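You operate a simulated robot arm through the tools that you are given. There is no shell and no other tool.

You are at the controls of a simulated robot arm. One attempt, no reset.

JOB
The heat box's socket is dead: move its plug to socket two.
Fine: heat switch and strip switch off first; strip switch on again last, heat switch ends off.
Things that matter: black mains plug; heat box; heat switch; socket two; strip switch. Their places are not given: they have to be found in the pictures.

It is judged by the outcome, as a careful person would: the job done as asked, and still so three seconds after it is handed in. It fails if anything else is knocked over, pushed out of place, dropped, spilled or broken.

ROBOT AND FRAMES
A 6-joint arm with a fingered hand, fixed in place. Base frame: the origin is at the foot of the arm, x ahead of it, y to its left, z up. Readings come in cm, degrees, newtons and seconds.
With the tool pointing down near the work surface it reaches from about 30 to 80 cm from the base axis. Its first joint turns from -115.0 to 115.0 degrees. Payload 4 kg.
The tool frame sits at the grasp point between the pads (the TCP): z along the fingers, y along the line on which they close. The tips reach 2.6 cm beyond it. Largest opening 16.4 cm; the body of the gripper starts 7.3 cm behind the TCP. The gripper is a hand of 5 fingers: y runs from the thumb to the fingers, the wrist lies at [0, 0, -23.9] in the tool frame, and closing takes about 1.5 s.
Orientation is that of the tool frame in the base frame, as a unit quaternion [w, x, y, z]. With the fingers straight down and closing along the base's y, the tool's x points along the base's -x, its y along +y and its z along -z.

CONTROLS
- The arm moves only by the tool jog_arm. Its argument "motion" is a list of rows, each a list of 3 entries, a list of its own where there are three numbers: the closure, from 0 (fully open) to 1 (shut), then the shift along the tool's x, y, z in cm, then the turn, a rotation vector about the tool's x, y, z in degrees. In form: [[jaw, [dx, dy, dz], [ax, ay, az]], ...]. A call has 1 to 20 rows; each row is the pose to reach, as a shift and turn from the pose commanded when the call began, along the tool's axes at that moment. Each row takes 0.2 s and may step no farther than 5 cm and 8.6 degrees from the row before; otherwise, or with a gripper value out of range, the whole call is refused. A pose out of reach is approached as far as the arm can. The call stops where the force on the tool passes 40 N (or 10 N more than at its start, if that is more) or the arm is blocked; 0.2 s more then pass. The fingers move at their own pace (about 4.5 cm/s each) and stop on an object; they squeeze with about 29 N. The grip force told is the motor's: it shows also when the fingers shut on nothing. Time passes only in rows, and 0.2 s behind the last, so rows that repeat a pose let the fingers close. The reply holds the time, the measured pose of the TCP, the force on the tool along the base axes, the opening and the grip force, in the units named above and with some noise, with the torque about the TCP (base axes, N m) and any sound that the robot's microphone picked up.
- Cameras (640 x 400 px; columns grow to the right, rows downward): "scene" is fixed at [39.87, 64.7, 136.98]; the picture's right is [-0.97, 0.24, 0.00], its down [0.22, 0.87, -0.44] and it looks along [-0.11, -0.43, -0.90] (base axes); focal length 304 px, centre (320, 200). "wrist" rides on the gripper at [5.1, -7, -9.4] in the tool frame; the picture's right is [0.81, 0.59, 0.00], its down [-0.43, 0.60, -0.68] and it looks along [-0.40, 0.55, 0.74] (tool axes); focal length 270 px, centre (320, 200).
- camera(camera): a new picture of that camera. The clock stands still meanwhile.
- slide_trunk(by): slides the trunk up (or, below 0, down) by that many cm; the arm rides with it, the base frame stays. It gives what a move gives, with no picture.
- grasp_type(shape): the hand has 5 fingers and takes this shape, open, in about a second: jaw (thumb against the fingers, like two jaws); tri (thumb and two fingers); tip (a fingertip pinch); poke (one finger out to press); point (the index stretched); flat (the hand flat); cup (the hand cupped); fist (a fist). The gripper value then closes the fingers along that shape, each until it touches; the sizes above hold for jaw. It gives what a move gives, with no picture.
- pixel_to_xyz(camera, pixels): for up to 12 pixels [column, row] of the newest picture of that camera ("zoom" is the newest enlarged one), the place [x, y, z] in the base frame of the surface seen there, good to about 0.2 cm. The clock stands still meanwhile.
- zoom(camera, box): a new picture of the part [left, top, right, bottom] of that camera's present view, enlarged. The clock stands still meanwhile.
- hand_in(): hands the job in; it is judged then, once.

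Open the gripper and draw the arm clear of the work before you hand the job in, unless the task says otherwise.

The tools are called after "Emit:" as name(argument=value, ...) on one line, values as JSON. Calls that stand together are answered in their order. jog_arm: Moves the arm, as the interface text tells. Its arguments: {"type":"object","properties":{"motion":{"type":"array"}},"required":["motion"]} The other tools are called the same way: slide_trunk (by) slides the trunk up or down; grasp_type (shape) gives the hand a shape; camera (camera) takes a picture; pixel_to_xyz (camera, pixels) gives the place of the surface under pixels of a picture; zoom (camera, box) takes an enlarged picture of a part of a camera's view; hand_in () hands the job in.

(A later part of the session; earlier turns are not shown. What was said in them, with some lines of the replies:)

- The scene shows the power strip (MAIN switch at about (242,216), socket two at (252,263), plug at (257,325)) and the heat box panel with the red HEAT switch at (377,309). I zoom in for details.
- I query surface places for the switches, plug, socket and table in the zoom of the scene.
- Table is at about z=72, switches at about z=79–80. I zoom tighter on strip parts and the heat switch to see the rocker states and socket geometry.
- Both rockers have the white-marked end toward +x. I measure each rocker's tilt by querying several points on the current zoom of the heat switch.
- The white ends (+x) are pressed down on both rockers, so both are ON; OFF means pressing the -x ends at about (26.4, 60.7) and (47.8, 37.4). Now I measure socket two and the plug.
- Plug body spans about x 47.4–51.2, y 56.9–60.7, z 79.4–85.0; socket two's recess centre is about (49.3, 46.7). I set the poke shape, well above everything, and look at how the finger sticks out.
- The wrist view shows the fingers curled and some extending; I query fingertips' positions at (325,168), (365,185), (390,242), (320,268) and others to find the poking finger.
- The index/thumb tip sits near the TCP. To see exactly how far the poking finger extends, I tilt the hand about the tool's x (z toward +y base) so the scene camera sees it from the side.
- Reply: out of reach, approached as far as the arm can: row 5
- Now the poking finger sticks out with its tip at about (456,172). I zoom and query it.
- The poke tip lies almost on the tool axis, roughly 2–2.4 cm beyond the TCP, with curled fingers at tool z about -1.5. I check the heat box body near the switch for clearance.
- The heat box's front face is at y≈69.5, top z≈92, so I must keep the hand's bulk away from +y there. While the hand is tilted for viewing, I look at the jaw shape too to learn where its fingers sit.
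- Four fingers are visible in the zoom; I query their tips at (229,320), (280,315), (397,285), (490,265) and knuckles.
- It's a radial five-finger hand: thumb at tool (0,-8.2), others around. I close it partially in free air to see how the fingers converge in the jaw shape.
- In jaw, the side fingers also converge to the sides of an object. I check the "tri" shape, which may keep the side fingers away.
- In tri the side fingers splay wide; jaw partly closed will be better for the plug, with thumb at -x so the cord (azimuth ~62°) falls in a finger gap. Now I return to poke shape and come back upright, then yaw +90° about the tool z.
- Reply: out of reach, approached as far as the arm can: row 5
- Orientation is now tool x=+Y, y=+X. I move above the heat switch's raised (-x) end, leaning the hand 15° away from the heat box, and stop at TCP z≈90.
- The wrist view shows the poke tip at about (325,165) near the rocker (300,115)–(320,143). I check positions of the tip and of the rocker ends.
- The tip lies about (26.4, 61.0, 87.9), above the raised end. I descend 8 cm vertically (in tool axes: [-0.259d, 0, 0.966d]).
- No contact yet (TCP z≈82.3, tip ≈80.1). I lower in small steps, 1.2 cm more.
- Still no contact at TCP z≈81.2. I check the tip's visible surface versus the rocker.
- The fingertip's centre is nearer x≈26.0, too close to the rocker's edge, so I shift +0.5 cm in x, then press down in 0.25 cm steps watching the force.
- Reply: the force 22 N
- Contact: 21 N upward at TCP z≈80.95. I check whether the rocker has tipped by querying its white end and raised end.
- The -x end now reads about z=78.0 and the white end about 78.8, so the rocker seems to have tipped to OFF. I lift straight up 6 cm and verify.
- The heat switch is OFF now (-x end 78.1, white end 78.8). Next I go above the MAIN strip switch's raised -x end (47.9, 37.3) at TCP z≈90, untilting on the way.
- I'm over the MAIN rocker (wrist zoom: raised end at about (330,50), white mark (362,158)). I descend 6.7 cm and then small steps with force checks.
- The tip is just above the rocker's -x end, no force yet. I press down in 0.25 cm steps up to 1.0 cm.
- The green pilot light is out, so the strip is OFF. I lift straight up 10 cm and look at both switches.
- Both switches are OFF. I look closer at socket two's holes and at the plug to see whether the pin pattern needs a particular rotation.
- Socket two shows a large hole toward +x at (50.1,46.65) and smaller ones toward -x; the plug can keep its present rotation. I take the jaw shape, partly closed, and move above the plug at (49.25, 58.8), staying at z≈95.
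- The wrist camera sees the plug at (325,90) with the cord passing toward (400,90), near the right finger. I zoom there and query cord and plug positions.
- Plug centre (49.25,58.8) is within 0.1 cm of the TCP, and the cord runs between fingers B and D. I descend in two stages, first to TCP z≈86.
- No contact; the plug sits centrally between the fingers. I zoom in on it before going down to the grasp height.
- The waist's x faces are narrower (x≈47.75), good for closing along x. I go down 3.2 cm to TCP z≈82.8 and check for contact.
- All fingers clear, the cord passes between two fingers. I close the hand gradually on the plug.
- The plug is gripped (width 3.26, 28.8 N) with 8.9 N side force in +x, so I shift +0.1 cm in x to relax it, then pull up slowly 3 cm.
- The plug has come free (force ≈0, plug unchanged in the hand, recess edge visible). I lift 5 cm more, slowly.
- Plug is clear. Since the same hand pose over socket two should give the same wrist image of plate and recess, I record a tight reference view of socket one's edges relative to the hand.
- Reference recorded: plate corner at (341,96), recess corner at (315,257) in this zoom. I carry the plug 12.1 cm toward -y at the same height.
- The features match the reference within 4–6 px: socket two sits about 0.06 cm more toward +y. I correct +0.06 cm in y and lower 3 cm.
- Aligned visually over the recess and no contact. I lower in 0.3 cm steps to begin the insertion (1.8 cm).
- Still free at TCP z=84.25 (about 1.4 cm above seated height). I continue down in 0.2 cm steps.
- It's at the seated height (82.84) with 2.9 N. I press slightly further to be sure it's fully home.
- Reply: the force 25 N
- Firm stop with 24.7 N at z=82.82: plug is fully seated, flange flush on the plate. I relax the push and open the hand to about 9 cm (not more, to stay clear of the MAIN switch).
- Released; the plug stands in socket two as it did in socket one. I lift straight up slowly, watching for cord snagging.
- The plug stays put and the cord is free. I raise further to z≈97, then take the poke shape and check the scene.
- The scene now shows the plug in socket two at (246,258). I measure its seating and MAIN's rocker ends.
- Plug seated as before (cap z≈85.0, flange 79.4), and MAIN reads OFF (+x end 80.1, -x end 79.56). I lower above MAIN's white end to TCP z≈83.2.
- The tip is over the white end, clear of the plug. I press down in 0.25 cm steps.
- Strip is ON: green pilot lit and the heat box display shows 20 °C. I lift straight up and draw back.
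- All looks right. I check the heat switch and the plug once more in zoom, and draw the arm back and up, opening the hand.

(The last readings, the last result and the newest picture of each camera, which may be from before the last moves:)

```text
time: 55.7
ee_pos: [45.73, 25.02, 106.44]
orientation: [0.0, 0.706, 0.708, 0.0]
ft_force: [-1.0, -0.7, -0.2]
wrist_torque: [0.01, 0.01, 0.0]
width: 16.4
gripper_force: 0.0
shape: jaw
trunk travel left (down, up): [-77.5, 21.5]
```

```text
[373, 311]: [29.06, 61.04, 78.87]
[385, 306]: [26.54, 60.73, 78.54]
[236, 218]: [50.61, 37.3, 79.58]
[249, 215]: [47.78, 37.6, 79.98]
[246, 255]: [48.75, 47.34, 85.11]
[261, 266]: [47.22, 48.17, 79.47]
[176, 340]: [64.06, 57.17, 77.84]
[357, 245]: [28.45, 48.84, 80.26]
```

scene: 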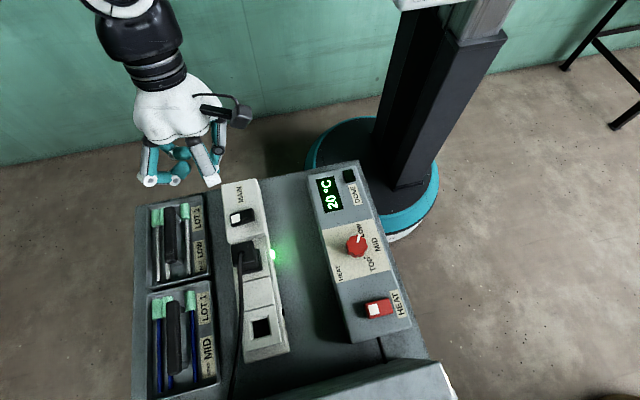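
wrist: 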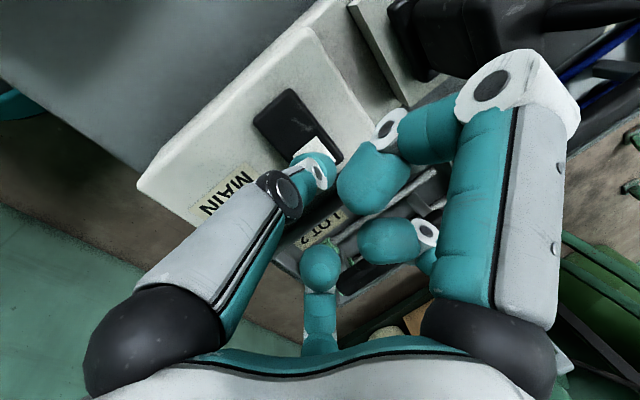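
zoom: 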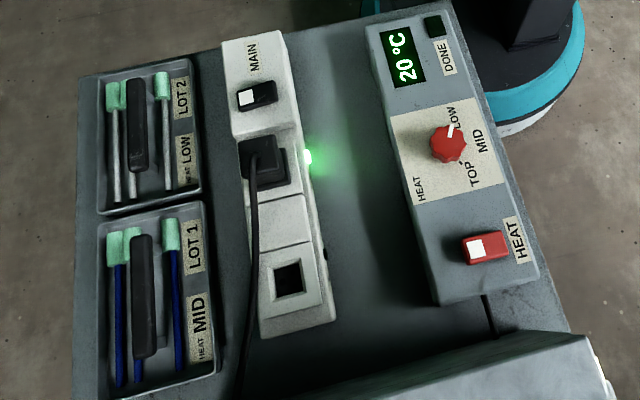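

The plug is in socket two. MAIN is ON with the pilot lit and the display powered, and the heat switch is OFF (white end 78.9, other end 78.5). Knob and trays are unmoved, and the arm is clear with the hand open. I hand it in.

Emit:
hand_in()

```text
The job is handed in.
```

The heat box's plug is now in socket two and fully seated. I handed the job in, but the reply didn't say how it was judged.

- **Order:** I turned the heat switch off, then the strip switch, before pulling the plug. The strip switch went back on last.
- **End state:** the strip's green light is lit and the heat box display reads 20 °C, so socket two has power. The heat switch is off.
- **Surroundings:** in the last picture the control knob and both tool trays looked undisturbed. The arm is drawn back clear of the table with the hand open.
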